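You operate a simulated robot arm through the tools that you are given. There is no shell and no other tool. Be economical: measure what you need, move in short steps, check, and stop when the job is done.

The job below is to be done with a simulated two-armed robot. You get a single attempt, and the scene is never put back.

TASK
Pump the swim ring up to the green band, shut the valve, then bleed the pump.
Fine: hold the pump while pumping.
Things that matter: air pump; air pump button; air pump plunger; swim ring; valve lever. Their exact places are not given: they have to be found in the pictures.

Only the result counts: the job must be done as asked and must still hold three seconds after the hand-in. Knocking over, shifting, dropping, spilling or breaking anything else fails it.

THE ROBOT
Two 6-joint arms with two-finger parallel grippers on one trunk, on a base that drives. Base frame: it is fixed to the floor where the robot stands at the start and does not move with it; the origin is under the middle of the robot, x ahead of it, y to its left, z up. Readings come in mm, rad, newtons and seconds.
The left shoulder is at the start at [60, 187, 1147], the right one opposite. With the tool pointing down near the work surface each hand reaches from about 160 to 600 mm from the robot's upright axis, wherever it stands, measured 20 degrees to its own side. Places, roughly: air pump button [400, -200, 900]; air pump plunger [300, -200, 900]; valve lever [500, -100, 800]. Payload 1.57 kg a hand.
Tool frame (each hand has its own): the origin (TCP) lies between the finger pads and is the grasp point; the fingertips stand 30 mm ahead of it; z points along the fingers, y is the line along which they close. The gripper opens to 110 mm. The fingers are 24 mm wide and 12 mm thick; the gripper's body (48 by 112 mm) begins 78 mm behind the TCP.
Orientation is told as [roll, pitch, yaw] about the base's x, y, z axes, in that order, counted from this pose: with the fingers straight down and closing along the base's y, the tool's x points along the base's -x, its y along +y and its z along -z.

THE INTERFACE
- The arms move only by the tool arm_command. It takes "left_steps", "right_steps" or both (then of equal length, played together; a hand with none holds still); each is a list of rows, each a list of 7 numbers: the shift along the tool's x, y, z in mm, then the turn, a rotation vector about the tool's x, y, z in rad, then the gripper command, from -1 (fully open) to 1 (shut), values between in proportion. In form: [[x, y, z, wx, wy, wz, hand], ...]. A call has 1 to 10 rows; each row is the pose to reach, as a shift and turn from the pose commanded when the call began, along the tool's axes at that moment. Rows are played at 5 a second. More than 50 mm and 0.15 rad between two rows, or a gripper value outside its range, and nothing of the call is played. Where a pose cannot be reached the arm comes as near as it can. A force on the tool above 90 N (or 10 N above the force at the start of the call, whichever is more), or a blocked arm, ends the call early, and 0.2 s more pass. Each finger travels about 153 mm/s and halts on what it meets, pressing with about 27 N; the grip force reading is that of the motor and also rises with nothing between the fingers. The clock runs only during rows and for 0.2 s after the last one: add rows that repeat a pose to give the fingers time. The reply holds the time, the measured pose of the TCP, the force on the tool along the base axes, the opening and the grip force, in the units named above and with some noise, with the torque about the TCP (base axes, N m) and any sound that the robot's microphone picked up.
- Cameras (640 x 400 px; columns grow to the right, rows downward): "scene" is now at [-0.5, -29.3, 1671.3]; the picture's right is [-0.42, -0.91, 0.00], its down [-0.80, 0.37, -0.46] and it looks along [0.42, -0.19, -0.89] (base axes); focal length 292 px, centre (320, 200). "left" rides on the left gripper at [70, -16, -141] in its tool frame; the picture's right is [0.23, 0.97, 0.00], its down [-0.85, 0.20, -0.48] and it looks along [-0.47, 0.11, 0.88] (tool axes); focal length 222 px, centre (320, 200). "right" rides on the right gripper at [70, 16, -141] in its tool frame; the picture's right is [-0.23, 0.97, 0.00], its down [-0.86, -0.20, -0.48] and it looks along [-0.47, -0.11, 0.88] (tool axes); focal length 222 px, centre (320, 200).
- snapshot(camera): a new picture of that camera. It takes no simulated time.
- raise_lower(by): slides the trunk up (or, below 0, down) by that many mm; the arms and the scene camera ride with it, the base frame stays. It gives what a move gives, with no picture.
- steer(legs): drives the robot by 1 to 6 legs, each [ahead, left, turn to the left] in mm, mm and rad, along the robot's own axes; the way and the turn of a leg run together, so that a leg with both is an arc; at most 1500 mm and 3.142 rad a leg. The arms and the cameras ride along, it lands a little off, and it stops where it bumps. It gives what a move gives.
- turn_head(pan, tilt): turns the head with the scene camera to pan (to the left, within 1.501 rad either way) and tilt (down, from -0.506 to 1.204), counted from straight ahead of the robot. It gives what a move gives.
- point_at(camera, pixels): for up to 12 pixels [column, row] of the newest picture of that camera ("zoom" is the newest enlarged one), the place [x, y, z] in the base frame of the surface seen there, good to about 3 mm. It takes no simulated time.
- inspect(camera, box): a new picture of the part [left, top, right, bottom] of that camera's present view, enlarged. It takes no simulated time.
- sign_off(): hands the job in; it is judged then, once.

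Go step by step. Measure first, check grasps and placings, and put right what went wrong. The budget is 80 turns and 58 pictures, counting those below and the enlarged ones. Unless the task says otherwise, let go and move clear before handing in, and close with one line.

The tools are called after ">>>" as a command line: name --argument value ..., lists and objects as JSON in quotes. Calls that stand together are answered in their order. arm_command: Moves the arms, as the interface text tells. Its arguments: {"type":"object","properties":{"left_steps":{"type":"array","items":{"type":"array","items":{"type":"number"}}},"right_steps":{"type":"array","items":{"type":"array","items":{"type":"number"}}}},"required":[]} The other tools are called the same way: raise_lower (by) slides the trunk up or down; steer (legs) drives the base; turn_head (pan, tilt) turns the head that bears the scene camera; snapshot (camera) takes a picture; point_at (camera, pixels) gives the place of the surface under pixels of a picture; inspect (camera, box) takes an enlarged picture of a part of a camera's view; sign_off () hands the job in.

At the start:

```text
time: 0.0
left_position: [404.3, 34.8, 1170.0]
left_tool_rot: [0.0, -0.001, -0.002]
left_contact_force: [0.0, 0.0, 0.3]
left_moment: [-0.02, 0.01, 0.02]
left_opening: 110.1
left_gripper_force: 0.0
right_position: [301.2, -363.0, 1184.8]
right_tool_rot: [0.0, 0.001, 0.001]
right_contact_force: [0.2, -0.6, -0.3]
right_moment: [0.0, -0.01, -0.04]
right_opening: 110.1
right_gripper_force: 0.1
trunk travel left (down, up): [-775.0, 215.0]
robot x, y, heading: [3.1, -2.1, 0.004]
head pan, tilt: [-0.435, 1.091]
```

scene: 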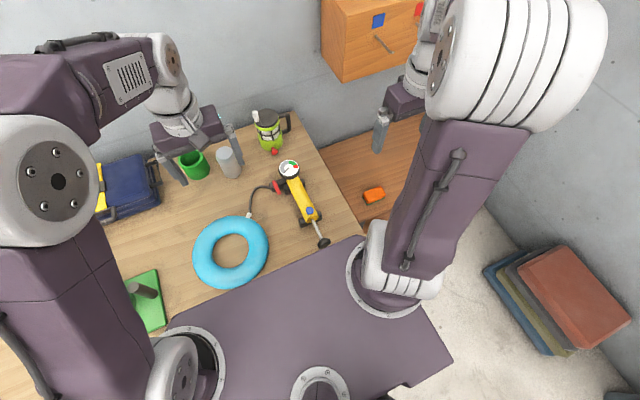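
right: 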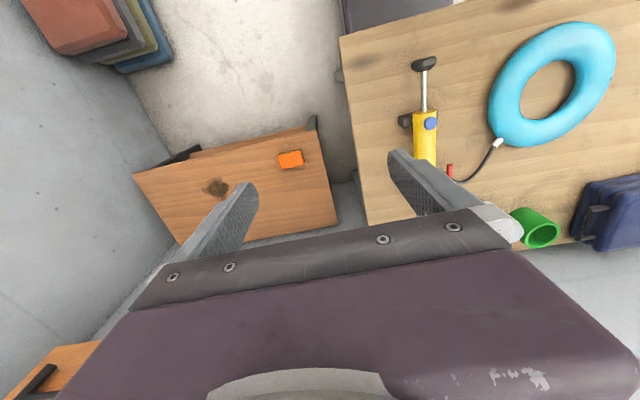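
left: 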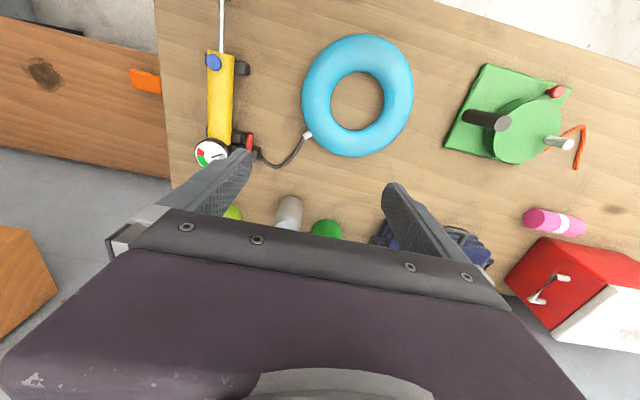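

The pump (yellow) is around scene pixels (300,200), gauge at (289,168), plunger handle at (323,243), red valve lever at (275,187). I'll enlarge that area.

>>> inspect --camera "scene" --box '[230, 140, 350, 260]'

>>> inspect --camera "left" --box '[170, 0, 330, 180]'

>>> point_at --camera "left" --pixels '[[214, 62], [221, 30], [218, 110], [243, 68], [249, 142], [207, 152], [307, 135], [358, 50], [240, 135], [190, 60], [228, 60], [360, 100]]'

```text
3.33 times, centred on (290, 200) of scene
```

zoom: 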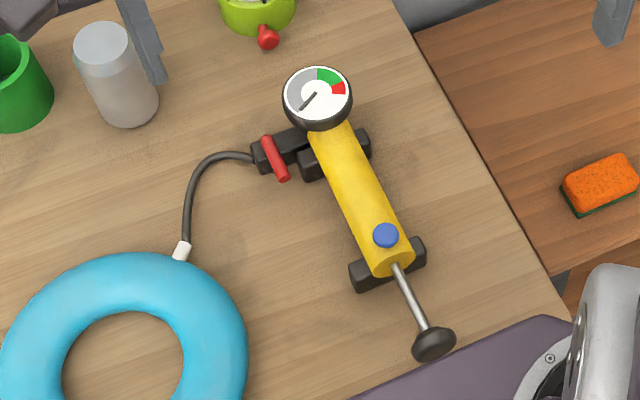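

```text
2.22 times, centred on (250, 90) of left
```

zoom: 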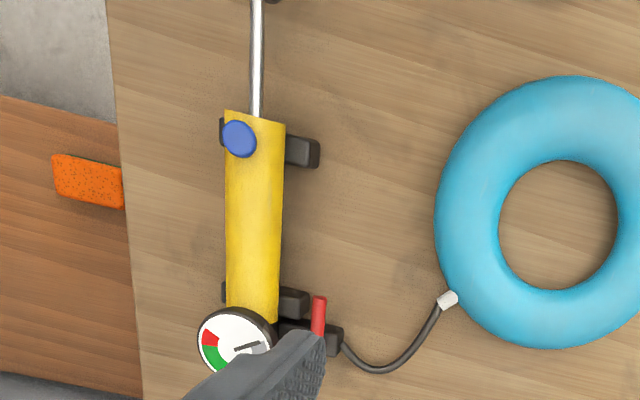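

```text
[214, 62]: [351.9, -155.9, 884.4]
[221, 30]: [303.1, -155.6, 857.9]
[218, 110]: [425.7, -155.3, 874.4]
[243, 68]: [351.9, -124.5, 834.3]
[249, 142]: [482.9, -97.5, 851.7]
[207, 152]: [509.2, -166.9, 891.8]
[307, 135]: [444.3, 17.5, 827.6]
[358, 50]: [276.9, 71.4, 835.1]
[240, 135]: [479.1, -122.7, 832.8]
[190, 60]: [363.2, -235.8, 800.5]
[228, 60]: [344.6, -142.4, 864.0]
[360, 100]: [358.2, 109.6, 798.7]
```

The pump lies along x at y≈-155 with its plunger pulled out towards the robot, the gauge is low, and the lever lies across the hose at zoom (318,315). Next I'll measure the knob, lever ends and cylinder in the scene view.

>>> inspect --camera "scene" --box '[260, 150, 340, 250]'

>>> inspect --camera "right" --box '[380, 40, 540, 220]'

>>> point_at --camera "scene" --pixels '[[323, 243], [317, 243], [329, 242], [324, 248], [314, 228], [310, 219], [280, 180], [276, 187], [283, 194], [302, 210], [270, 185], [289, 168]]'

```text
4.00 times, centred on (300, 200) of scene
```

zoom: 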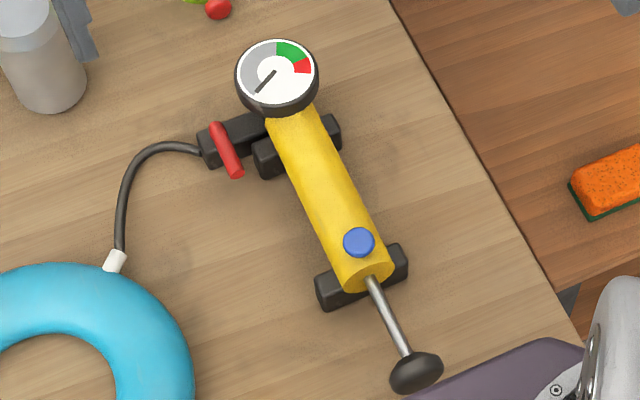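

```text
2.22 times, centred on (460, 130) of right
```

zoom: 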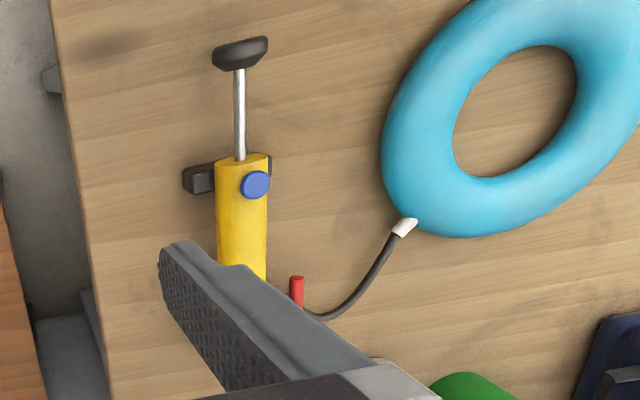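

```text
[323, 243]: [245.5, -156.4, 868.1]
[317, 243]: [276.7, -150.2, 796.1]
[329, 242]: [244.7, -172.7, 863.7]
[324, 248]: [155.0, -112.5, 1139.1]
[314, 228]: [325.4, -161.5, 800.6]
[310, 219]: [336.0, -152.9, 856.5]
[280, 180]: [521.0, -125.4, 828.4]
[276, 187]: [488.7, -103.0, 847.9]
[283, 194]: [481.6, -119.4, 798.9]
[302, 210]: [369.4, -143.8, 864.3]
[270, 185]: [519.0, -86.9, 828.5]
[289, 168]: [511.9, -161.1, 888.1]
```

Knob is at about (243,-156,858), the cylinder runs from x≈336 to 480 at y≈-153, and the feet are at x≈350 and 470. I'll bring the left hand above the body at x≈415 and the right hand towards the knob, both still high.

>>> arm_command --left_steps '[[-2, -45, 40, 0, 0, 0, -1], [-5, -90, 80, 0, 0, 0, -1], [-8, -135, 120, 0, 0, 0, -1], [-11, -188, 120, 0, 0, 0, -1], [-11, -188, 160, 0, 0, 0, -1], [-11, -188, 160, 0, 0, 0, -1]]' --right_steps '[[15, 0, 0, 0, 0, 0, -1], [30, 30, 30, 0, 0, 0, -1], [45, 70, 50, 0, 0, 0, -1], [59, 110, 70, 0, 0, 0, -1], [59, 150, 90, 0, 0, 0, -1], [59, 150, 90, 0, 0, 0, -1]]'

>>> snapshot --camera "left"

>>> snapshot --camera "right"

```text
refused: row 1 steps farther than a row can; nothing moved
```

```text
50 pictures are left
```

left: 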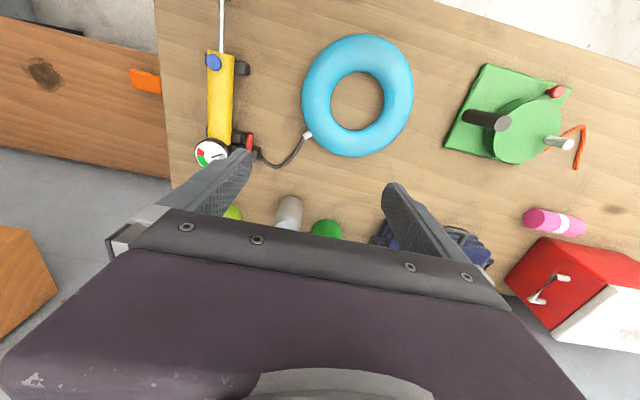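

```text
49 pictures are left
```

right: 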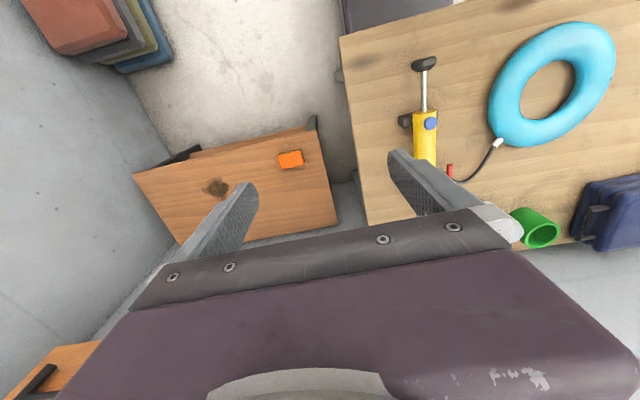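

The call was refused because the first row was over 50 mm. I'll send it again with smaller rows.

>>> arm_command --left_steps '[[-2, -30, 25, 0, 0, 0, -1], [-4, -60, 50, 0, 0, 0, -1], [-6, -90, 75, 0, 0, 0, -1], [-8, -120, 100, 0, 0, 0, -1], [-10, -150, 125, 0, 0, 0, -1], [-11, -188, 145, 0, 0, 0, -1], [-11, -188, 170, 0, 0, 0, -1], [-11, -188, 170, 0, 0, 0, -1]]' --right_steps '[[15, 0, 0, 0, 0, 0, -1], [30, 25, 20, 0, 0, 0, -1], [45, 50, 40, 0, 0, 0, -1], [59, 75, 60, 0, 0, 0, -1], [59, 100, 80, 0, 0, 0, -1], [59, 125, 90, 0, 0, 0, -1], [59, 150, 100, 0, 0, 0, -1], [59, 150, 100, 0, 0, 0, -1]]'

```text
time: 1.8
left_position: [413.9, -155.6, 1003.1]
left_tool_rot: [-0.002, -0.002, -0.001]
left_contact_force: [-0.1, -0.5, 0.3]
left_moment: [0.04, -0.02, -0.05]
left_opening: 110.4
left_gripper_force: 0.0
right_position: [260.5, -212.6, 1089.8]
right_tool_rot: [0.001, 0.002, -0.001]
right_contact_force: [-0.5, 0.4, -0.3]
right_moment: [0.0, 0.02, 0.01]
right_opening: 110.0
right_gripper_force: 0.1
right hand out of reach, approached as far as the arm can: row 6, 7, 8
trunk travel left (down, up): [-775.0, 215.0]
robot x, y, heading: [0.9, 0.3, -0.002]
head pan, tilt: [-0.435, 1.091]
```

The right hand hits its near limit at x=260, so I'll back the base off 70 mm and look.

>>> steer --legs '[[-70, 0, 0]]'

>>> snapshot --camera "left"

>>> snapshot --camera "right"

>>> snapshot --camera "scene"

```text
time: 2.8
left_position: [347.9, -152.9, 1002.2]
left_tool_rot: [-0.001, 0.0, 0.003]
left_contact_force: [0.0, -0.1, -0.5]
left_moment: [-0.02, 0.07, 0.01]
left_opening: 110.3
left_gripper_force: 0.1
right_position: [194.3, -212.3, 1091.1]
right_tool_rot: [0.0, 0.005, 0.002]
right_contact_force: [0.1, -0.3, 0.0]
right_moment: [-0.01, 0.02, 0.03]
right_opening: 109.7
right_gripper_force: 0.0
trunk travel left (down, up): [-775.0, 215.0]
robot x, y, heading: [-65.0, 3.0, -0.001]
head pan, tilt: [-0.435, 1.091]
```

```text
48 pictures are left
```

left: 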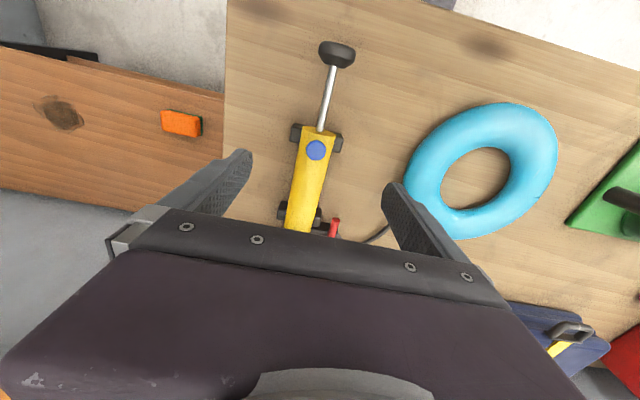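

```text
47 pictures are left
```

right: 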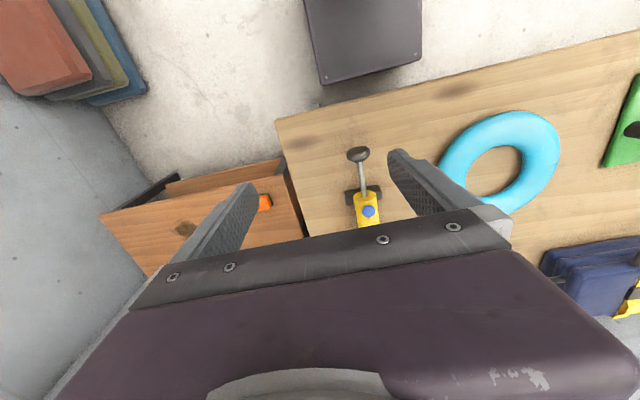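

```text
46 pictures are left
```

scene: 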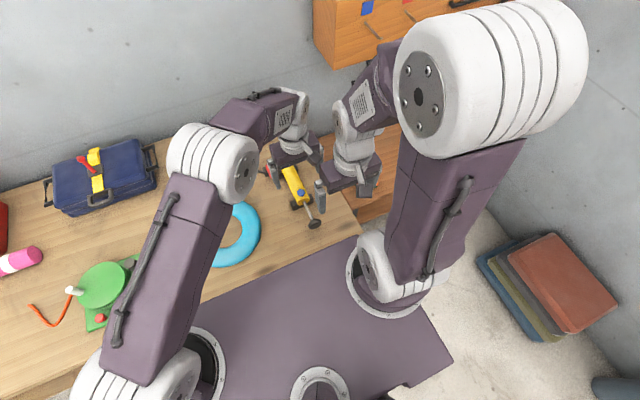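

Both hands are now clear. I'll measure the knob, shaft, cylinder and lever more precisely from the left picture.

>>> point_at --camera "left" --pixels '[[337, 50], [325, 52], [350, 53], [337, 63], [328, 95], [316, 150], [303, 185], [309, 185], [296, 225], [335, 221], [334, 230], [297, 133]]'

>>> inspect --camera "left" --box '[250, 30, 410, 250]'

```text
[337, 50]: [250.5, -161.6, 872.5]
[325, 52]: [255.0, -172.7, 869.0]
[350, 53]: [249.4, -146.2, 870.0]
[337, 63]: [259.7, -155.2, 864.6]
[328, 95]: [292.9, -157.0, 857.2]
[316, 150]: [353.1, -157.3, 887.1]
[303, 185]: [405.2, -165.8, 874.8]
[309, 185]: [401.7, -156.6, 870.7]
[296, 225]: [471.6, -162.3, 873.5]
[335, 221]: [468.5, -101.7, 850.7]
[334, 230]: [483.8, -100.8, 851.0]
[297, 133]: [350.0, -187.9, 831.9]
```

```text
1.82 times, centred on (330, 140) of left
```

zoom: 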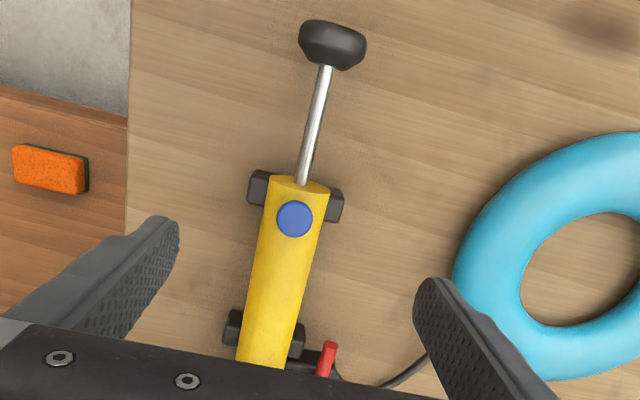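

The knob is at about (249,-158,857) and the cylinder axis at y≈-158. I'll lower the left hand to grip the body at x≈430 and place the right hand above the knob.

>>> arm_command --left_steps '[[-40, -5, 0, 0, 0, 0, -1], [-82, -5, 10, 0, 0, 0, -1], [-82, -5, 45, 0, 0, 0, -1], [-82, -5, 85, 0, 0, 0, -1], [-82, -5, 120, 0, 0, 0, -1], [-82, -5, 145, 0, 0, 0, -1], [-82, -5, 145, 0, 0, 0, -1]]' --right_steps '[[-15, 15, 30, 0, 0, 0, -1], [-30, 30, 55, 0, 0, 0, -1], [-45, 45, 80, 0, 0, 0, -1], [-55, 55, 110, 0, 0, 0, -1], [-55, 55, 140, 0, 0, 0, -1], [-55, 55, 140, 0, 0, 0, -1], [-55, 55, 140, 0, 0, 0, -1]]'

>>> snapshot --camera "right"

>>> snapshot --camera "left"

```text
time: 4.4
left_position: [401.9, -138.0, 868.2]
left_tool_rot: [0.001, -0.001, 0.001]
left_contact_force: [0.2, -0.2, 0.3]
left_moment: [0.01, 0.03, 0.01]
left_opening: 110.2
left_gripper_force: 0.1
left hand out of reach, approached as far as the arm can: row 2, 3, 4, 5, 6, 7
right_position: [245.7, -158.6, 952.0]
right_tool_rot: [0.0, 0.002, 0.002]
right_contact_force: [-0.5, 0.6, -1.1]
right_moment: [0.0, 0.0, -0.01]
right_opening: 110.0
right_gripper_force: 0.0
trunk travel left (down, up): [-775.0, 215.0]
robot x, y, heading: [-68.0, 4.2, 0.003]
head pan, tilt: [-0.435, 1.091]
```

```text
44 pictures are left
```

right: 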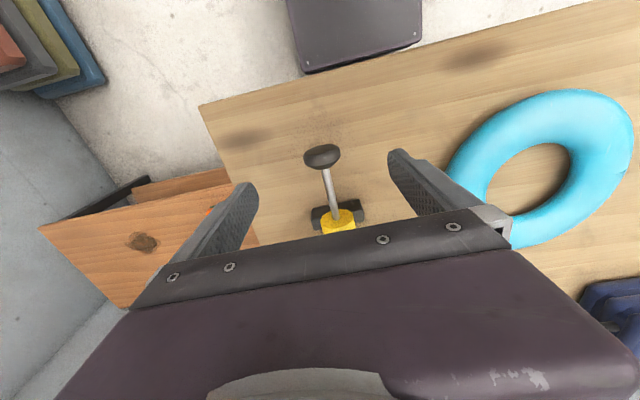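

```text
43 pictures are left
```

left: 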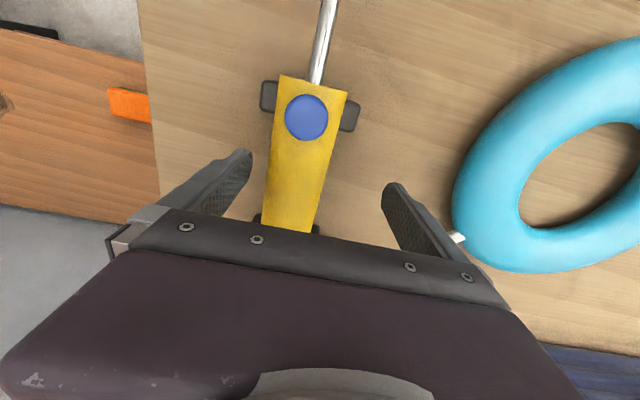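

The left arm cannot quite reach across (y=-138 at x=402). I'll lift it, then shift the base right 80 mm and ahead 20 mm.

>>> arm_command --left_steps '[[40, 10, -40, 0, 0, 0, -1], [40, 10, -80, 0, 0, 0, -1], [40, 10, -80, 0, 0, 0, -1]]'

>>> steer --legs '[[20, -80, 0]]'

```text
refused: row 1 steps farther than a row can; nothing moved
```

```text
time: 5.5
left_position: [421.0, -217.8, 868.9]
left_tool_rot: [-0.002, -0.001, 0.002]
left_contact_force: [0.6, 0.4, -0.3]
left_moment: [-0.03, 0.0, 0.02]
left_opening: 110.0
left_gripper_force: 0.1
right_position: [264.6, -237.6, 952.1]
right_tool_rot: [-0.001, 0.001, 0.002]
right_contact_force: [-1.3, 0.3, -1.2]
right_moment: [-0.01, 0.01, -0.01]
right_opening: 110.2
right_gripper_force: 0.0
trunk travel left (down, up): [-775.0, 215.0]
robot x, y, heading: [-50.0, -77.8, -0.002]
head pan, tilt: [-0.435, 1.091]
```

The lift was refused but the base still moved sideways, so the finger may have touched the pump. I'll check right away.

>>> snapshot --camera "left"

>>> snapshot --camera "scene"

```text
42 pictures are left
```

left: 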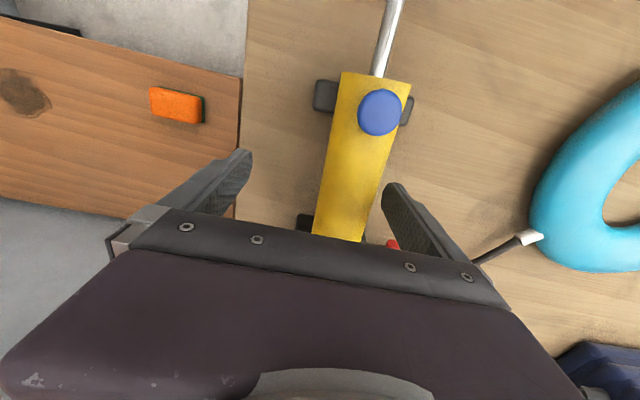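

```text
41 pictures are left
```

scene: 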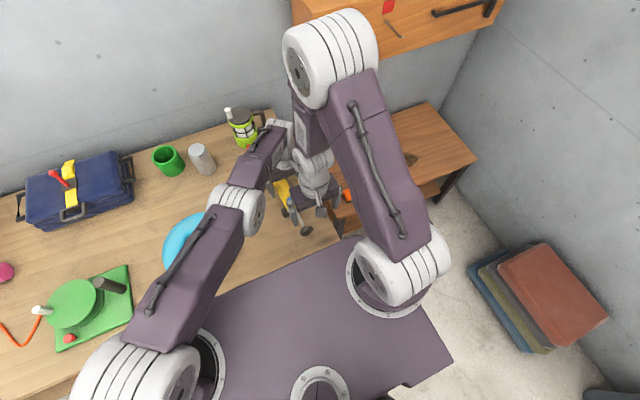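

>>> point_at --camera "left" --pixels '[[379, 112], [366, 150], [350, 200], [323, 97], [392, 20], [530, 238], [390, 243], [178, 103]]'

```text
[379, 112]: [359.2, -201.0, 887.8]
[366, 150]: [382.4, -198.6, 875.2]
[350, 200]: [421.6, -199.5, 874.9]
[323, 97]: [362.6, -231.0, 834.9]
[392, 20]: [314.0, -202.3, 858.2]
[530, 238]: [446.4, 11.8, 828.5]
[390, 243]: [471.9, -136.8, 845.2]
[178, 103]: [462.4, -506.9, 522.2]
```

The pump did slide about 43 mm to -y, now at y≈-200. It is upright, and the ring connector is nearly unmoved. I'll centre the left hand on it, grip and slide it back.

>>> arm_command --left_steps '[[-5, 18, 5, 0, 0, 0, -1], [-9, 18, 11, 0, 0, 0, -1], [-9, 18, 11, 0, 0, 0, 0], [-9, 18, 11, 0, 0, 0, 1], [-9, 18, 11, 0, 0, 0, 1], [-9, 18, 11, 0, 0, 0, 1]]'

```text
time: 6.9
left_position: [429.8, -200.9, 857.9]
left_tool_rot: [-0.003, 0.0, 0.001]
left_contact_force: [-0.9, 0.8, -0.3]
left_moment: [-0.09, 0.04, 0.04]
left_opening: 43.5
left_gripper_force: 27.2
right_position: [264.5, -237.6, 952.4]
right_tool_rot: [0.001, 0.002, 0.002]
right_contact_force: [0.2, -0.5, 0.7]
right_moment: [0.0, 0.02, 0.0]
right_opening: 109.9
right_gripper_force: 0.2
trunk travel left (down, up): [-775.0, 215.0]
robot x, y, heading: [-49.1, -81.1, -0.003]
head pan, tilt: [-0.435, 1.091]
```

The grip holds at 43.5 mm. Now I'll slide the pump back 43 mm in +y and 6 mm in -x, and move the right hand over the knob's coming place at (249,-157).

>>> arm_command --left_steps '[[1, 10, 0, 0, 0, 0, 1], [3, 20, 0, 0, 0, 0, 1], [4, 30, 0, 0, 0, 0, 1], [6, 43, 0, 0, 0, 0, 1], [6, 43, 0, 0, 0, 0, 1], [6, 43, 0, 0, 0, 0, 1]]' --right_steps '[[4, 20, 0, 0, 0, 0, -1], [8, 40, 0, 0, 0, 0, -1], [12, 60, 0, 0, 0, 0, -1], [15, 80, 0, 0, 0, 0, -1], [15, 80, 0, 0, 0, 0, -1], [15, 80, 0, 0, 0, 0, -1]]'

>>> snapshot --camera "left"

>>> snapshot --camera "right"

```text
time: 8.3
left_position: [423.6, -157.4, 856.9]
left_tool_rot: [-0.001, 0.0, 0.002]
left_contact_force: [-1.0, 0.4, -0.3]
left_moment: [-0.05, -0.23, 0.05]
left_opening: 43.6
left_gripper_force: 27.1
right_position: [249.9, -158.6, 952.1]
right_tool_rot: [0.001, 0.002, 0.002]
right_contact_force: [0.3, 0.6, 0.1]
right_moment: [0.01, 0.01, -0.01]
right_opening: 109.9
right_gripper_force: 0.0
trunk travel left (down, up): [-775.0, 215.0]
robot x, y, heading: [-50.2, -80.8, 0.003]
head pan, tilt: [-0.435, 1.091]
```

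```text
40 pictures are left
```

left: 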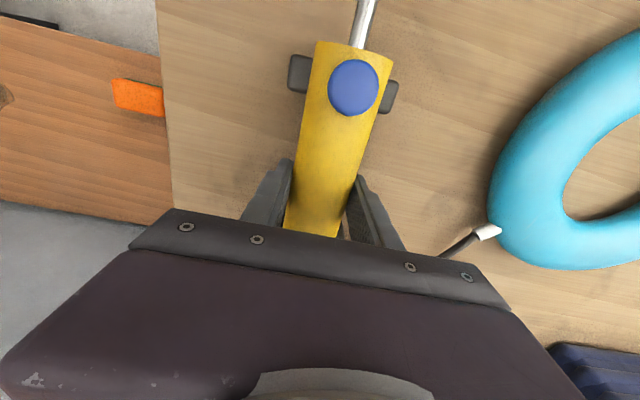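

```text
39 pictures are left
```

right: 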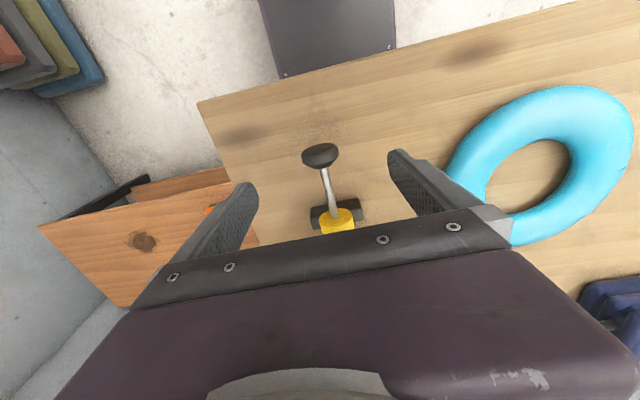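

The pump is back at y≈-157, gripped. I'll measure the knob and view the gauge and valve from the head.

>>> point_at --camera "right" --pixels '[[320, 152], [308, 156], [333, 152], [322, 164], [328, 185]]'

>>> inspect --camera "scene" --box '[210, 120, 330, 240]'

```text
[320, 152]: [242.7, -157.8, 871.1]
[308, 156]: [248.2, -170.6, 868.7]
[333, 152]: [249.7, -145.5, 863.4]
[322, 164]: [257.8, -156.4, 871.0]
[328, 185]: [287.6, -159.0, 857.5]
```

```text
3.33 times, centred on (270, 180) of scene
```

zoom: 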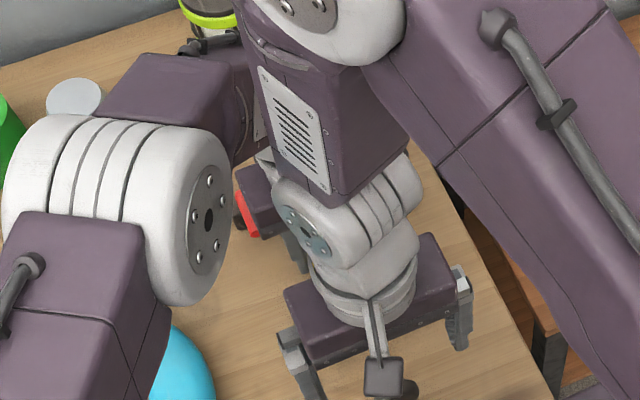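

The knob centre is at about (250,-158,858). I'll lower the right hand 94 mm and grip the knob.

>>> arm_command --right_steps '[[0, 0, 40, 0, 0, 0, -1], [0, 0, 75, 0, 0, 0, -1], [0, 0, 94, 0, 0, 0, -1], [0, 0, 94, 0, 0, 0, 0], [0, 0, 94, 0, 0, 0, 1], [0, 0, 94, 0, 0, 0, 1], [0, 0, 94, 0, 0, 0, 1]]'

```text
time: 9.9
left_position: [423.3, -158.6, 857.7]
left_tool_rot: [0.001, -0.001, 0.002]
left_contact_force: [1.1, 8.5, 1.4]
left_moment: [0.1, 0.35, -0.95]
left_opening: 43.5
left_gripper_force: 27.0
right_position: [248.7, -156.2, 859.1]
right_tool_rot: [0.0, 0.003, 0.0]
right_contact_force: [-1.5, -7.5, -0.2]
right_moment: [-0.11, 0.33, -0.38]
right_opening: 40.4
right_gripper_force: 27.0
trunk travel left (down, up): [-775.0, 215.0]
robot x, y, heading: [-49.3, -76.5, 0.001]
head pan, tilt: [-0.435, 1.091]
```

The knob is gripped at 40 mm. The small lateral force means the right hand is 1–2 mm too far to +y, so I'll correct that and push in gently along +x.

>>> arm_command --right_steps '[[0, -1.5, 0, 0, 0, 0, 1], [-10, -1.5, 0, 0, 0, 0, 1], [-20, -1.5, 0, 0, 0, 0, 1], [-30, -1.5, 0, 0, 0, 0, 1], [-40, -1.5, 0, 0, 0, 0, 1], [-50, -1.5, 0, 0, 0, 0, 1], [-60, -1.5, 0, 0, 0, 0, 1], [-70, -1.5, 0, 0, 0, 0, 1]]'

```text
time: 11.5
left_position: [429.9, -158.7, 860.7]
left_tool_rot: [-0.007, -0.018, 0.014]
left_contact_force: [7.0, -2.4, -0.5]
left_moment: [0.8, 0.89, 0.49]
left_opening: 43.6
left_gripper_force: 27.3
right_position: [297.9, -161.5, 855.7]
right_tool_rot: [-0.007, 0.022, 0.005]
right_contact_force: [-9.8, 2.9, 7.5]
right_moment: [-0.56, -1.09, 0.0]
right_opening: 40.8
right_gripper_force: 27.0
trunk travel left (down, up): [-775.0, 215.0]
robot x, y, heading: [-50.1, -78.5, -0.001]
head pan, tilt: [-0.435, 1.091]
heard: click
stopped in row 7 (left hand): the force on the tool passed its limit at 108 N (the readings are from after the stop); the commanded pose is now the measured one
```

The plunger hit its inner end after about 45 mm, with a click, and the left hand yielded about 6 mm. I'll look before pulling back.

>>> snapshot --camera "right"

>>> snapshot --camera "left"

```text
37 pictures are left
```

right: 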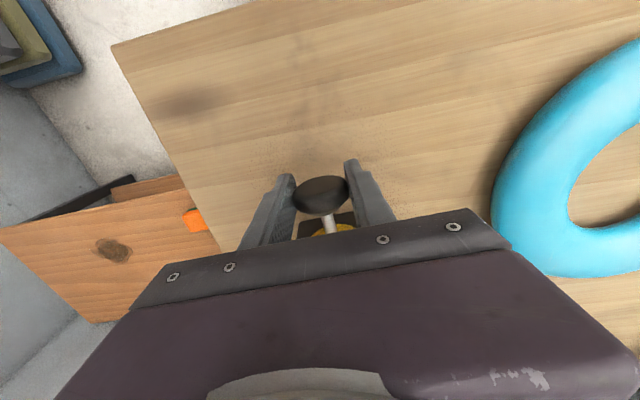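

```text
36 pictures are left
```

left: 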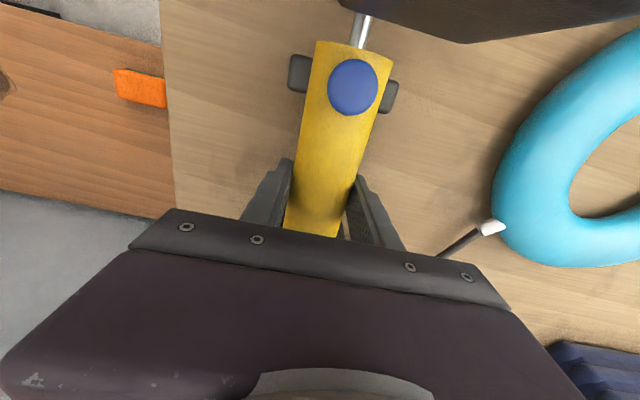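

One stroke is about 42 mm. Now I'll pull out 42 mm and push back in, stopping near the current in-position so the force stays modest.

>>> arm_command --right_steps '[[10, 1, -1, 0, 0, 0, 1], [20, 2, -2, 0, 0, 0, 1], [30, 2, -2, 0, 0, 0, 1], [40, 2, -2, 0, 0, 0, 1], [42, 2, -2, 0, 0, 0, 1], [42, 2, -2, 0, 0, 0, 1]]'

```text
time: 12.9
left_position: [430.4, -158.6, 858.8]
left_tool_rot: [-0.008, -0.018, 0.014]
left_contact_force: [0.6, 1.5, 0.0]
left_moment: [0.13, 0.17, -0.35]
left_opening: 43.4
left_gripper_force: 26.9
right_position: [257.7, -158.3, 858.3]
right_tool_rot: [-0.006, 0.02, 0.005]
right_contact_force: [-0.8, -2.6, -0.6]
right_moment: [0.03, -0.24, 0.03]
right_opening: 40.4
right_gripper_force: 27.1
trunk travel left (down, up): [-775.0, 215.0]
robot x, y, heading: [-47.8, -78.1, 0.006]
head pan, tilt: [-0.435, 1.091]
```

>>> arm_command --right_steps '[[-10, 0, 0, 0, 0, 0, 1], [-20, 0, 0, 0, 0, 0, 1], [-30, 0, 0, 0, 0, 0, 1], [-38, 0, 0, 0, 0, 0, 1], [-42, 0, 0, 0, 0, 0, 1], [-42, 0, 0, 0, 0, 0, 1]]'

>>> snapshot --camera "scene"

```text
time: 14.3
left_position: [430.3, -157.6, 859.3]
left_tool_rot: [-0.01, -0.019, 0.012]
left_contact_force: [4.5, 5.0, -7.8]
left_moment: [-0.03, -0.75, -0.57]
left_opening: 43.5
left_gripper_force: 27.0
right_position: [299.9, -157.0, 858.7]
right_tool_rot: [-0.006, 0.02, 0.005]
right_contact_force: [-5.6, -5.0, 7.4]
right_moment: [-0.01, -0.16, -0.14]
right_opening: 40.5
right_gripper_force: 26.7
trunk travel left (down, up): [-775.0, 215.0]
robot x, y, heading: [-48.7, -81.1, 0.002]
head pan, tilt: [-0.435, 1.091]
heard: click
```

```text
35 pictures are left
```

scene: 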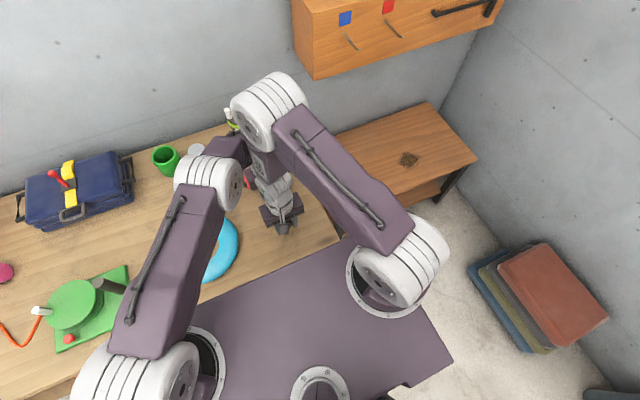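

Two strokes are done, each with a click. The gauge is hidden from the head, so I'll release the knob and carry the right hand out to the -y side to look at it with its own camera.

>>> arm_command --right_steps '[[0, 0, 0, 0, 0, 0, -1], [0, 0, 0, 0, 0, 0, -1], [0, 0, -40, 0, 0, 0, -1], [0, 0, -80, 0, 0, 0, -1], [0, 0, -120, 0, 0, 0, -1], [0, -40, -140, 0, 0, 0, 0], [0, -80, -160, 0, 0, 0, 1], [-35, -110, -170, 0, 0, 0, 1], [-75, -130, -180, 0, 0, 0, 1], [-120, -130, -190, 0, 0, 0, 1]]'

>>> snapshot --camera "right"

```text
time: 15.1
left_position: [427.9, -160.9, 867.7]
left_tool_rot: [-0.007, -0.006, 0.007]
left_contact_force: [-3.7, 0.6, 11.1]
left_moment: [-0.17, 0.81, -0.03]
left_opening: 43.4
left_gripper_force: 26.7
right_position: [296.6, -159.4, 885.5]
right_tool_rot: [-0.009, 0.024, 0.001]
right_contact_force: [2.7, 0.4, -15.7]
right_moment: [0.18, 1.14, 0.07]
right_opening: 110.0
right_gripper_force: 0.0
trunk travel left (down, up): [-775.0, 215.0]
robot x, y, heading: [-48.9, -82.7, 0.003]
head pan, tilt: [-0.435, 1.091]
stopped in row 3 (left hand): the force on the tool passed its limit at 174 N (the readings are from after the stop); the commanded pose is now the measured one
```

```text
34 pictures are left
```

right: 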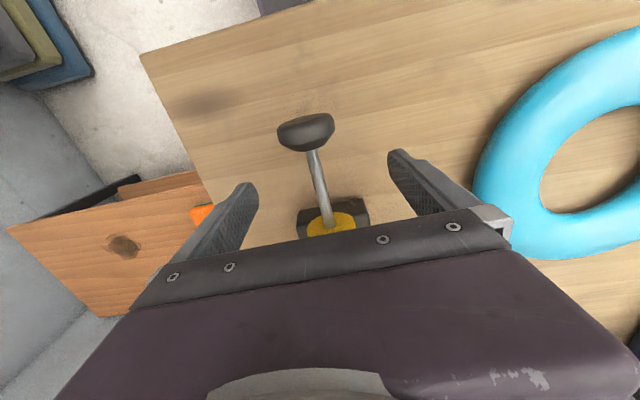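

The right hand's rise touched the left arm, and the left TCP lifted about 9 mm, so I need to see where the arms touch. I'll measure the knob and look at the arms.

>>> point_at --camera "right" --pixels '[[306, 124], [318, 185], [335, 218], [305, 222], [318, 140]]'

>>> inspect --camera "scene" --box '[180, 60, 400, 260]'

>>> snapshot --camera "left"

```text
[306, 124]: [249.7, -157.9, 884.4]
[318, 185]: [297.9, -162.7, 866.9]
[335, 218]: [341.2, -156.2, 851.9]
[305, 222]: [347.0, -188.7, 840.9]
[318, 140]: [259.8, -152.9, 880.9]
```

```text
2.00 times, centred on (290, 160) of scene
```

zoom: 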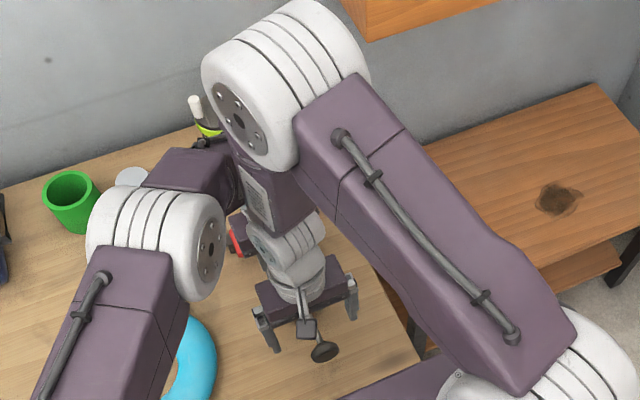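

```text
32 pictures are left
```

left: 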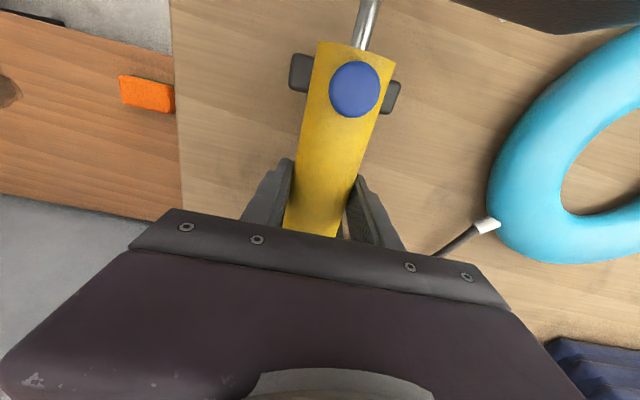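

The plunger springs back out by itself (knob at x≈250), so pushing alone is enough. I'll put both hands back down to where they were to undo the contact and reseat the pump.

>>> arm_command --right_steps '[[0, 0, 9, 0, 0, 0, -1], [0, 0, 18, 0, 0, 0, -1], [0, 0, 25, 0, 0, 0, -1], [0, 0, 25, 0, 0, 0, -1]]' --left_steps '[[0, 0, 0, 0, 0, 0, 1], [0, 1, 3, 0, 0, 0, 1], [0, 2, 6, 0, 0, 0, 1], [0, 3, 9, 0, 0, 0, 1]]'

```text
time: 16.1
left_position: [427.2, -159.8, 859.8]
left_tool_rot: [-0.008, -0.009, 0.005]
left_contact_force: [2.6, -6.4, 25.2]
left_moment: [-0.14, 0.22, -0.51]
left_opening: 43.8
left_gripper_force: 27.2
right_position: [296.0, -158.2, 861.8]
right_tool_rot: [-0.008, 0.021, -0.001]
right_contact_force: [0.7, 0.3, -0.2]
right_moment: [-0.01, 0.0, -0.03]
right_opening: 110.1
right_gripper_force: 0.0
trunk travel left (down, up): [-775.0, 215.0]
robot x, y, heading: [-46.8, -79.8, 0.001]
head pan, tilt: [-0.435, 1.091]
```

The pump is seated on the table (25 N pressing). I'll release with the left hand, lift it and draw it to +y so its camera can see the gauge.

>>> arm_command --left_steps '[[0, 0, -1, 0, 0, 0, 1], [0, 0, -1, 0, 0, 0, -0.5], [0, 0, -1, 0, 0, 0, -1], [0, 0, -1, 0, 0, 0, -1], [0, 0, -25, 0, 0, 0, -1], [0, 0, -50, 0, 0, 0, -1], [0, 20, -75, 0, 0, 0, -1], [0, 50, -105, 0, 0, 0, -1], [0, 85, -125, 0, 0, 0, -1], [0, 125, -140, 0, 0, 0, 0]]'

>>> snapshot --camera "left"

```text
time: 17.6
left_position: [433.8, -151.9, 921.4]
left_tool_rot: [-0.021, -0.021, 0.02]
left_contact_force: [3.4, -1.1, 0.4]
left_moment: [0.05, 0.63, 0.09]
left_opening: 110.0
left_gripper_force: 0.1
right_position: [295.0, -156.4, 861.3]
right_tool_rot: [-0.011, 0.029, 0.009]
right_contact_force: [0.2, 0.1, 0.3]
right_moment: [-0.02, -0.02, 0.03]
right_opening: 109.9
right_gripper_force: 0.2
trunk travel left (down, up): [-775.0, 215.0]
robot x, y, heading: [-50.9, -81.0, 0.001]
head pan, tilt: [-0.435, 1.091]
stopped in row 7 (left hand): the force on the tool passed its limit at 110 N (the readings are from after the stop); the commanded pose is now the measured one
```

```text
31 pictures are left
```

left: 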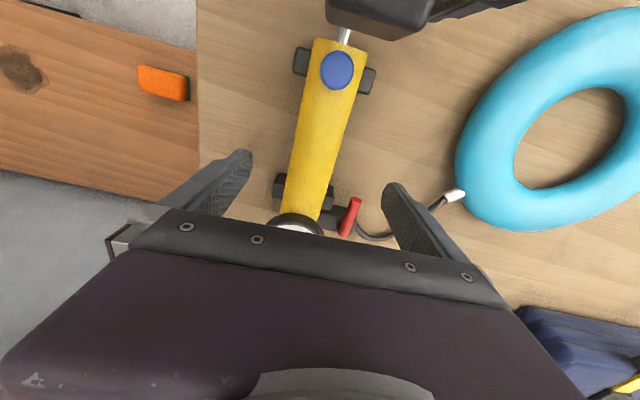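

The left hand met the right arm again, but its fingertips are now above the cylinder. I'll move it out sideways to +y at this height.

>>> arm_command --left_steps '[[0, 10, 3, 0, 0, 0, -1], [0, 30, 3, 0, 0, 0, -1], [0, 60, 3, 0, 0, 0, -1], [0, 90, 3, 0, 0, 0, -1], [0, 125, 0, 0, 0, 0, -1], [0, 165, -20, 0, 0, 0, 0], [15, 200, -50, 0, 0, 0, 1], [25, 210, -90, 0, 0, 0, 1], [25, 210, -90, 0, 0, 0, 1]]'

>>> snapshot --camera "left"

```text
time: 19.6
left_position: [402.7, 57.6, 1008.4]
left_tool_rot: [-0.018, -0.02, 0.021]
left_contact_force: [0.3, -0.2, -0.1]
left_moment: [-0.01, 0.0, 0.0]
left_opening: 0.1
left_gripper_force: 21.0
right_position: [296.1, -156.7, 861.0]
right_tool_rot: [-0.008, 0.028, 0.007]
right_contact_force: [1.0, -0.4, -0.6]
right_moment: [0.04, 0.0, 0.04]
right_opening: 110.0
right_gripper_force: 0.1
trunk travel left (down, up): [-775.0, 215.0]
robot x, y, heading: [-47.6, -77.6, 0.006]
head pan, tilt: [-0.435, 1.091]
```

```text
30 pictures are left
```

left: 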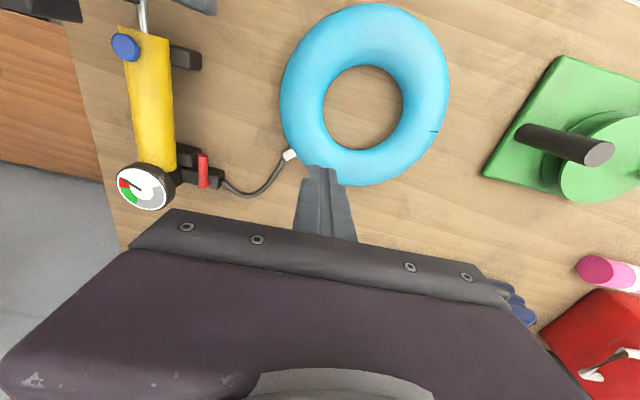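

>>> inspect --camera "left" --box '[90, 140, 250, 230]'

>>> point_at --camera "left" --pixels '[[124, 45], [145, 187], [203, 157], [205, 183], [152, 100], [290, 155], [155, 150], [180, 55], [193, 160], [216, 178]]'

```text
4.00 times, centred on (170, 185) of left
```

zoom: 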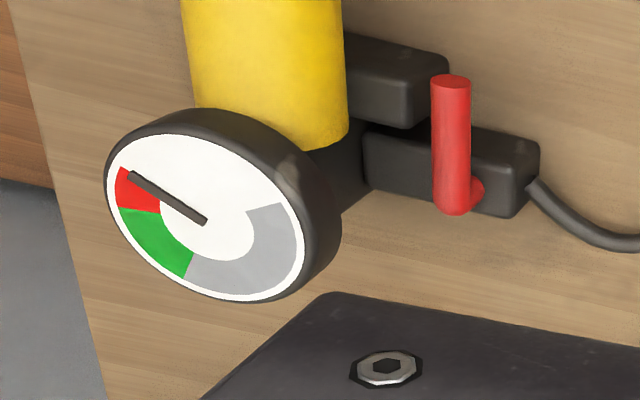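

```text
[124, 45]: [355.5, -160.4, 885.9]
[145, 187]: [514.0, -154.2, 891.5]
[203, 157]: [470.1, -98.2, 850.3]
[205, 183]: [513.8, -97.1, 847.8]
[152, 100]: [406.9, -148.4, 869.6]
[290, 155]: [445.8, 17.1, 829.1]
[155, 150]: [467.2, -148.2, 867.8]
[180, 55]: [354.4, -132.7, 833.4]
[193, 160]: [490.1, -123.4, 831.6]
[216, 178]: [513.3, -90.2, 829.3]
```

The gauge needle is already in the red at zoom (165,200) after two strokes, while the ring looks unchanged. The lever also lies across the hose, so the valve is most likely shut. First I'll take the right hand well away so the left can work the lever.

>>> arm_command --right_steps '[[0, 0, -25, 0, 0, 0, -1], [0, 0, -60, 0, 0, 0, -1], [0, 0, -100, 0, 0, 0, -1], [0, -35, -120, 0, 0, 0, -1], [0, -75, -135, 0, 0, 0, 0], [0, -115, -150, 0, 0, 0, 1], [0, -155, -160, 0, 0, 0, 1], [0, -195, -170, 0, 0, 0, 1]]'

>>> snapshot --camera "scene"

```text
time: 21.4
left_position: [401.6, 56.6, 1008.3]
left_tool_rot: [-0.019, -0.021, 0.02]
left_contact_force: [-0.3, -0.1, 0.6]
left_moment: [0.03, 0.0, -0.01]
left_opening: 0.2
left_gripper_force: 21.3
right_position: [302.3, -351.5, 1034.3]
right_tool_rot: [-0.009, 0.026, 0.008]
right_contact_force: [-0.4, -0.7, -0.4]
right_moment: [0.03, 0.01, -0.01]
right_opening: 0.1
right_gripper_force: 21.0
trunk travel left (down, up): [-775.0, 215.0]
robot x, y, heading: [-49.2, -78.7, 0.004]
head pan, tilt: [-0.435, 1.091]
```

```text
28 pictures are left
```

scene: 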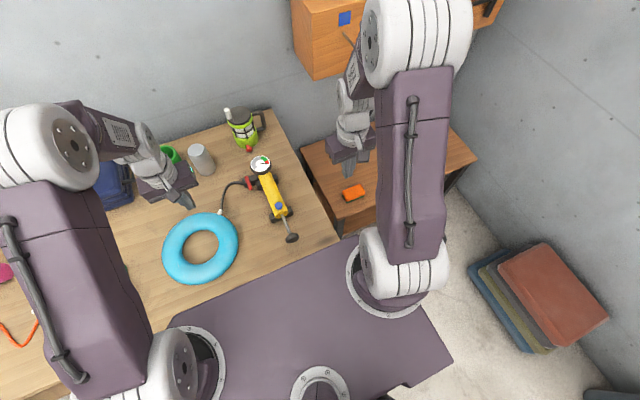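

The scene view now shows everything clearly. Next I'll move the closed left fingers to above the gap between lever and cylinder, at (468,-119).

>>> arm_command --left_steps '[[-15, -35, 10, 0, 0, 0, 1], [-30, -70, 20, 0, 0, 0, 1], [-45, -105, 35, 0, 0, 0, 1], [-58, -140, 50, 0, 0, 0, 1], [-67, -174, 70, 0, 0, 0, 1], [-67, -174, 85, 0, 0, 0, 1], [-67, -174, 85, 0, 0, 0, 1]]'

>>> snapshot --camera "left"

>>> inspect --camera "scene" --box '[200, 130, 320, 250]'

```text
time: 23.0
left_position: [473.0, -117.0, 927.2]
left_tool_rot: [-0.02, -0.022, 0.021]
left_contact_force: [-0.5, 0.5, -0.6]
left_moment: [-0.04, 0.0, -0.01]
left_opening: 0.0
left_gripper_force: 21.3
right_position: [302.9, -350.2, 1034.5]
right_tool_rot: [-0.01, 0.026, 0.01]
right_contact_force: [-0.1, 0.0, -0.1]
right_moment: [0.01, 0.01, 0.0]
right_opening: 0.1
right_gripper_force: 21.5
trunk travel left (down, up): [-775.0, 215.0]
robot x, y, heading: [-47.9, -80.8, 0.002]
head pan, tilt: [-0.435, 1.091]
```

```text
27 pictures are left
```

left: 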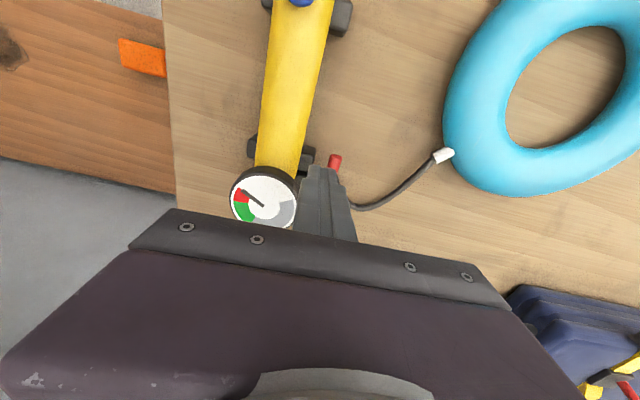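

```text
3.33 times, centred on (260, 190) of scene
```

zoom: 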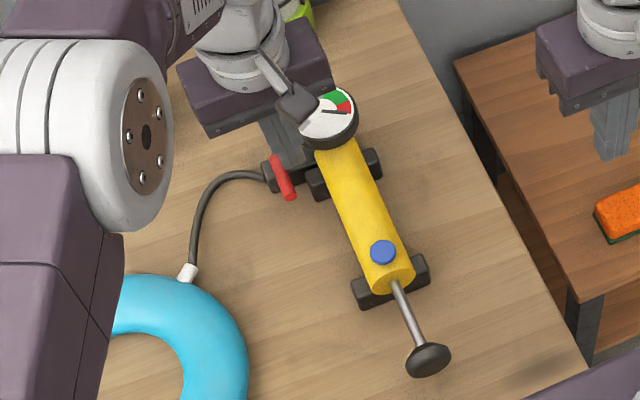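

The fingers hang at (473,-117) and the lever is just to +y. I'll shift 5 mm to -x and lower the tips to about z 842.

>>> arm_command --left_steps '[[5, -2, 20, 0, 0, 0, 1], [5, -2, 40, 0, 0, 0, 1], [5, -2, 56, 0, 0, 0, 1], [5, -2, 56, 0, 0, 0, 1]]'

>>> inspect --camera "left" --box '[230, 100, 430, 240]'

```text
time: 24.0
left_position: [469.3, -116.9, 871.3]
left_tool_rot: [-0.018, -0.021, 0.022]
left_contact_force: [0.2, -0.1, 0.3]
left_moment: [-0.01, 0.0, 0.02]
left_opening: 0.0
left_gripper_force: 21.3
right_position: [302.8, -350.2, 1034.4]
right_tool_rot: [-0.008, 0.024, 0.008]
right_contact_force: [0.3, 0.3, -0.6]
right_moment: [0.01, 0.0, 0.0]
right_opening: 0.0
right_gripper_force: 21.2
trunk travel left (down, up): [-775.0, 215.0]
robot x, y, heading: [-50.0, -78.6, -0.0]
head pan, tilt: [-0.435, 1.091]
```

```text
2.86 times, centred on (330, 170) of left
```

zoom: 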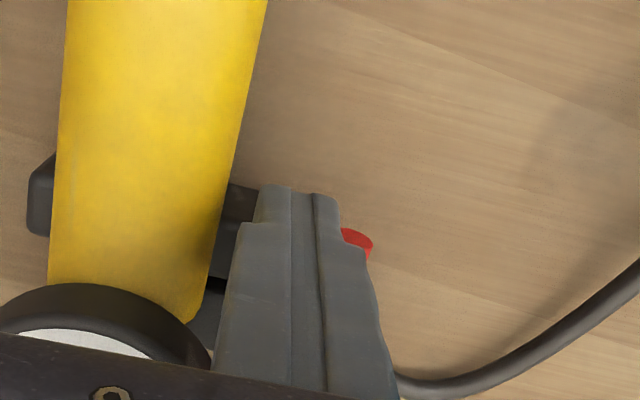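

The fingers sit between cylinder and lever tip without contact. I'll sweep the lever tip around its pivot towards +y in an arc.

>>> arm_command --left_steps '[[0, 8, 0, 0, 0, 0, 1], [0, 18, 0, 0, 0, 0, 1], [0, 27, 0, 0, 0, 0, 1], [-2, 36, 0, 0, 0, 0, 1], [-6, 44, 0, 0, 0, 0, 1], [-11, 51, 0, 0, 0, 0, 1], [-18, 56, 0, 0, 0, 0, 1], [-25, 60, 0, 0, 0, 0, 1], [-29, 62, 0, 0, 0, 0, 1]]'

>>> snapshot --camera "left"

>>> inspect --camera "scene" --box '[200, 130, 320, 250]'

```text
time: 26.0
left_position: [495.8, -55.9, 869.5]
left_tool_rot: [-0.021, -0.018, 0.02]
left_contact_force: [-1.6, -0.9, -1.2]
left_moment: [-0.01, 0.03, -0.02]
left_opening: 0.0
left_gripper_force: 21.2
right_position: [303.1, -351.4, 1035.4]
right_tool_rot: [-0.008, 0.025, 0.009]
right_contact_force: [-0.4, -0.3, 0.9]
right_moment: [0.01, 0.0, 0.01]
right_opening: 0.2
right_gripper_force: 21.2
trunk travel left (down, up): [-775.0, 215.0]
robot x, y, heading: [-50.9, -79.1, 0.002]
head pan, tilt: [-0.435, 1.091]
```

```text
24 pictures are left
```

left: 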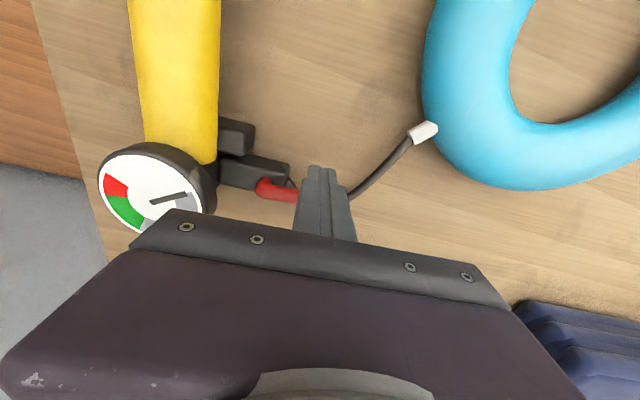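

```text
3.33 times, centred on (260, 190) of scene
```

zoom: 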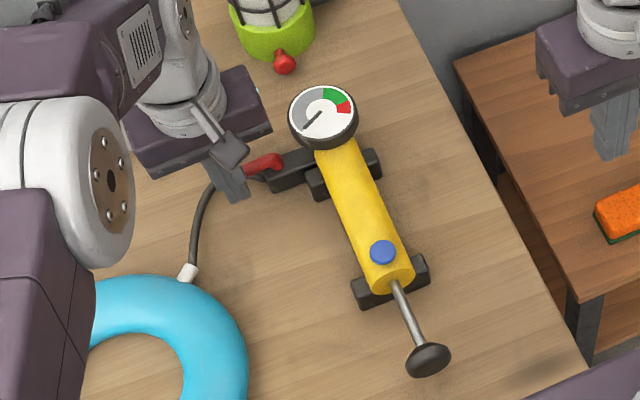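

The valve was shut: it is now open (lever along the hose) and the gauge has dropped to low grey. I'll lift the left hand clear before repositioning the base.

>>> arm_command --left_steps '[[10, 0, 0, 0, 0, 0, 1], [20, 5, -40, 0, 0, 0, 1], [40, 5, -80, 0, 0, 0, 1], [60, 5, -115, 0, 0, 0, 0], [60, 5, -140, 0, 0, 0, -1], [60, 5, -140, 0, 0, 0, -1]]'

```text
time: 27.4
left_position: [436.3, -48.3, 1011.3]
left_tool_rot: [-0.021, -0.02, 0.019]
left_contact_force: [-0.1, -0.3, 0.5]
left_moment: [-0.01, 0.03, -0.04]
left_opening: 109.8
left_gripper_force: 0.0
right_position: [302.0, -349.8, 1034.8]
right_tool_rot: [-0.008, 0.027, 0.009]
right_contact_force: [-0.4, -0.2, -0.2]
right_moment: [-0.03, 0.0, 0.0]
right_opening: 0.0
right_gripper_force: 21.7
trunk travel left (down, up): [-775.0, 215.0]
robot x, y, heading: [-47.7, -79.2, 0.003]
head pan, tilt: [-0.435, 1.091]
```

The left hand is clear at z=1011. I'll drive back 50 mm and right 100 mm so both arms work more stretched out.

>>> steer --legs '[[-50, -100, 0]]'

```text
time: 28.6
left_position: [386.2, -150.3, 1010.7]
left_tool_rot: [-0.021, -0.022, 0.02]
left_contact_force: [0.4, -0.1, -0.5]
left_moment: [0.06, 0.0, 0.02]
left_opening: 109.9
left_gripper_force: 0.0
right_position: [253.0, -453.2, 1035.1]
right_tool_rot: [-0.01, 0.028, 0.008]
right_contact_force: [0.1, -0.1, 0.8]
right_moment: [-0.01, 0.03, -0.01]
right_opening: 0.0
right_gripper_force: 21.6
trunk travel left (down, up): [-775.0, 215.0]
robot x, y, heading: [-98.4, -185.6, 0.005]
head pan, tilt: [-0.435, 1.091]
```

Now I'll turn the left wrist halfway round in two calls, so its camera sits on the gauge side.

>>> arm_command --left_steps '[[0, 0, 0, 0, 0, 0.15, -1], [0, 0, 0, 0, 0, 0.3, -1], [0, 0, 0, 0, 0, 0.45, -1], [0, 0, 0, 0, 0, 0.6, -1], [0, 0, 0, 0, 0, 0.75, -1], [0, 0, 0, 0, 0, 0.9, -1], [0, 0, 0, 0, 0, 1.05, -1], [0, 0, 0, 0, 0, 1.2, -1], [0, 0, 0, 0, 0, 1.35, -1], [0, 0, 0, 0, 0, 1.5, -1]]'

```text
time: 30.9
left_position: [385.9, -151.1, 1010.4]
left_tool_rot: [0.02, -0.02, -1.483]
left_contact_force: [0.4, 0.0, -0.1]
left_moment: [-0.01, 0.0, -0.02]
left_opening: 109.9
left_gripper_force: 0.1
right_position: [253.6, -454.0, 1034.3]
right_tool_rot: [-0.009, 0.027, 0.007]
right_contact_force: [0.6, 0.4, 0.8]
right_moment: [-0.01, 0.02, 0.03]
right_opening: 0.0
right_gripper_force: 21.5
trunk travel left (down, up): [-775.0, 215.0]
robot x, y, heading: [-99.6, -182.2, 0.001]
head pan, tilt: [-0.435, 1.091]
```

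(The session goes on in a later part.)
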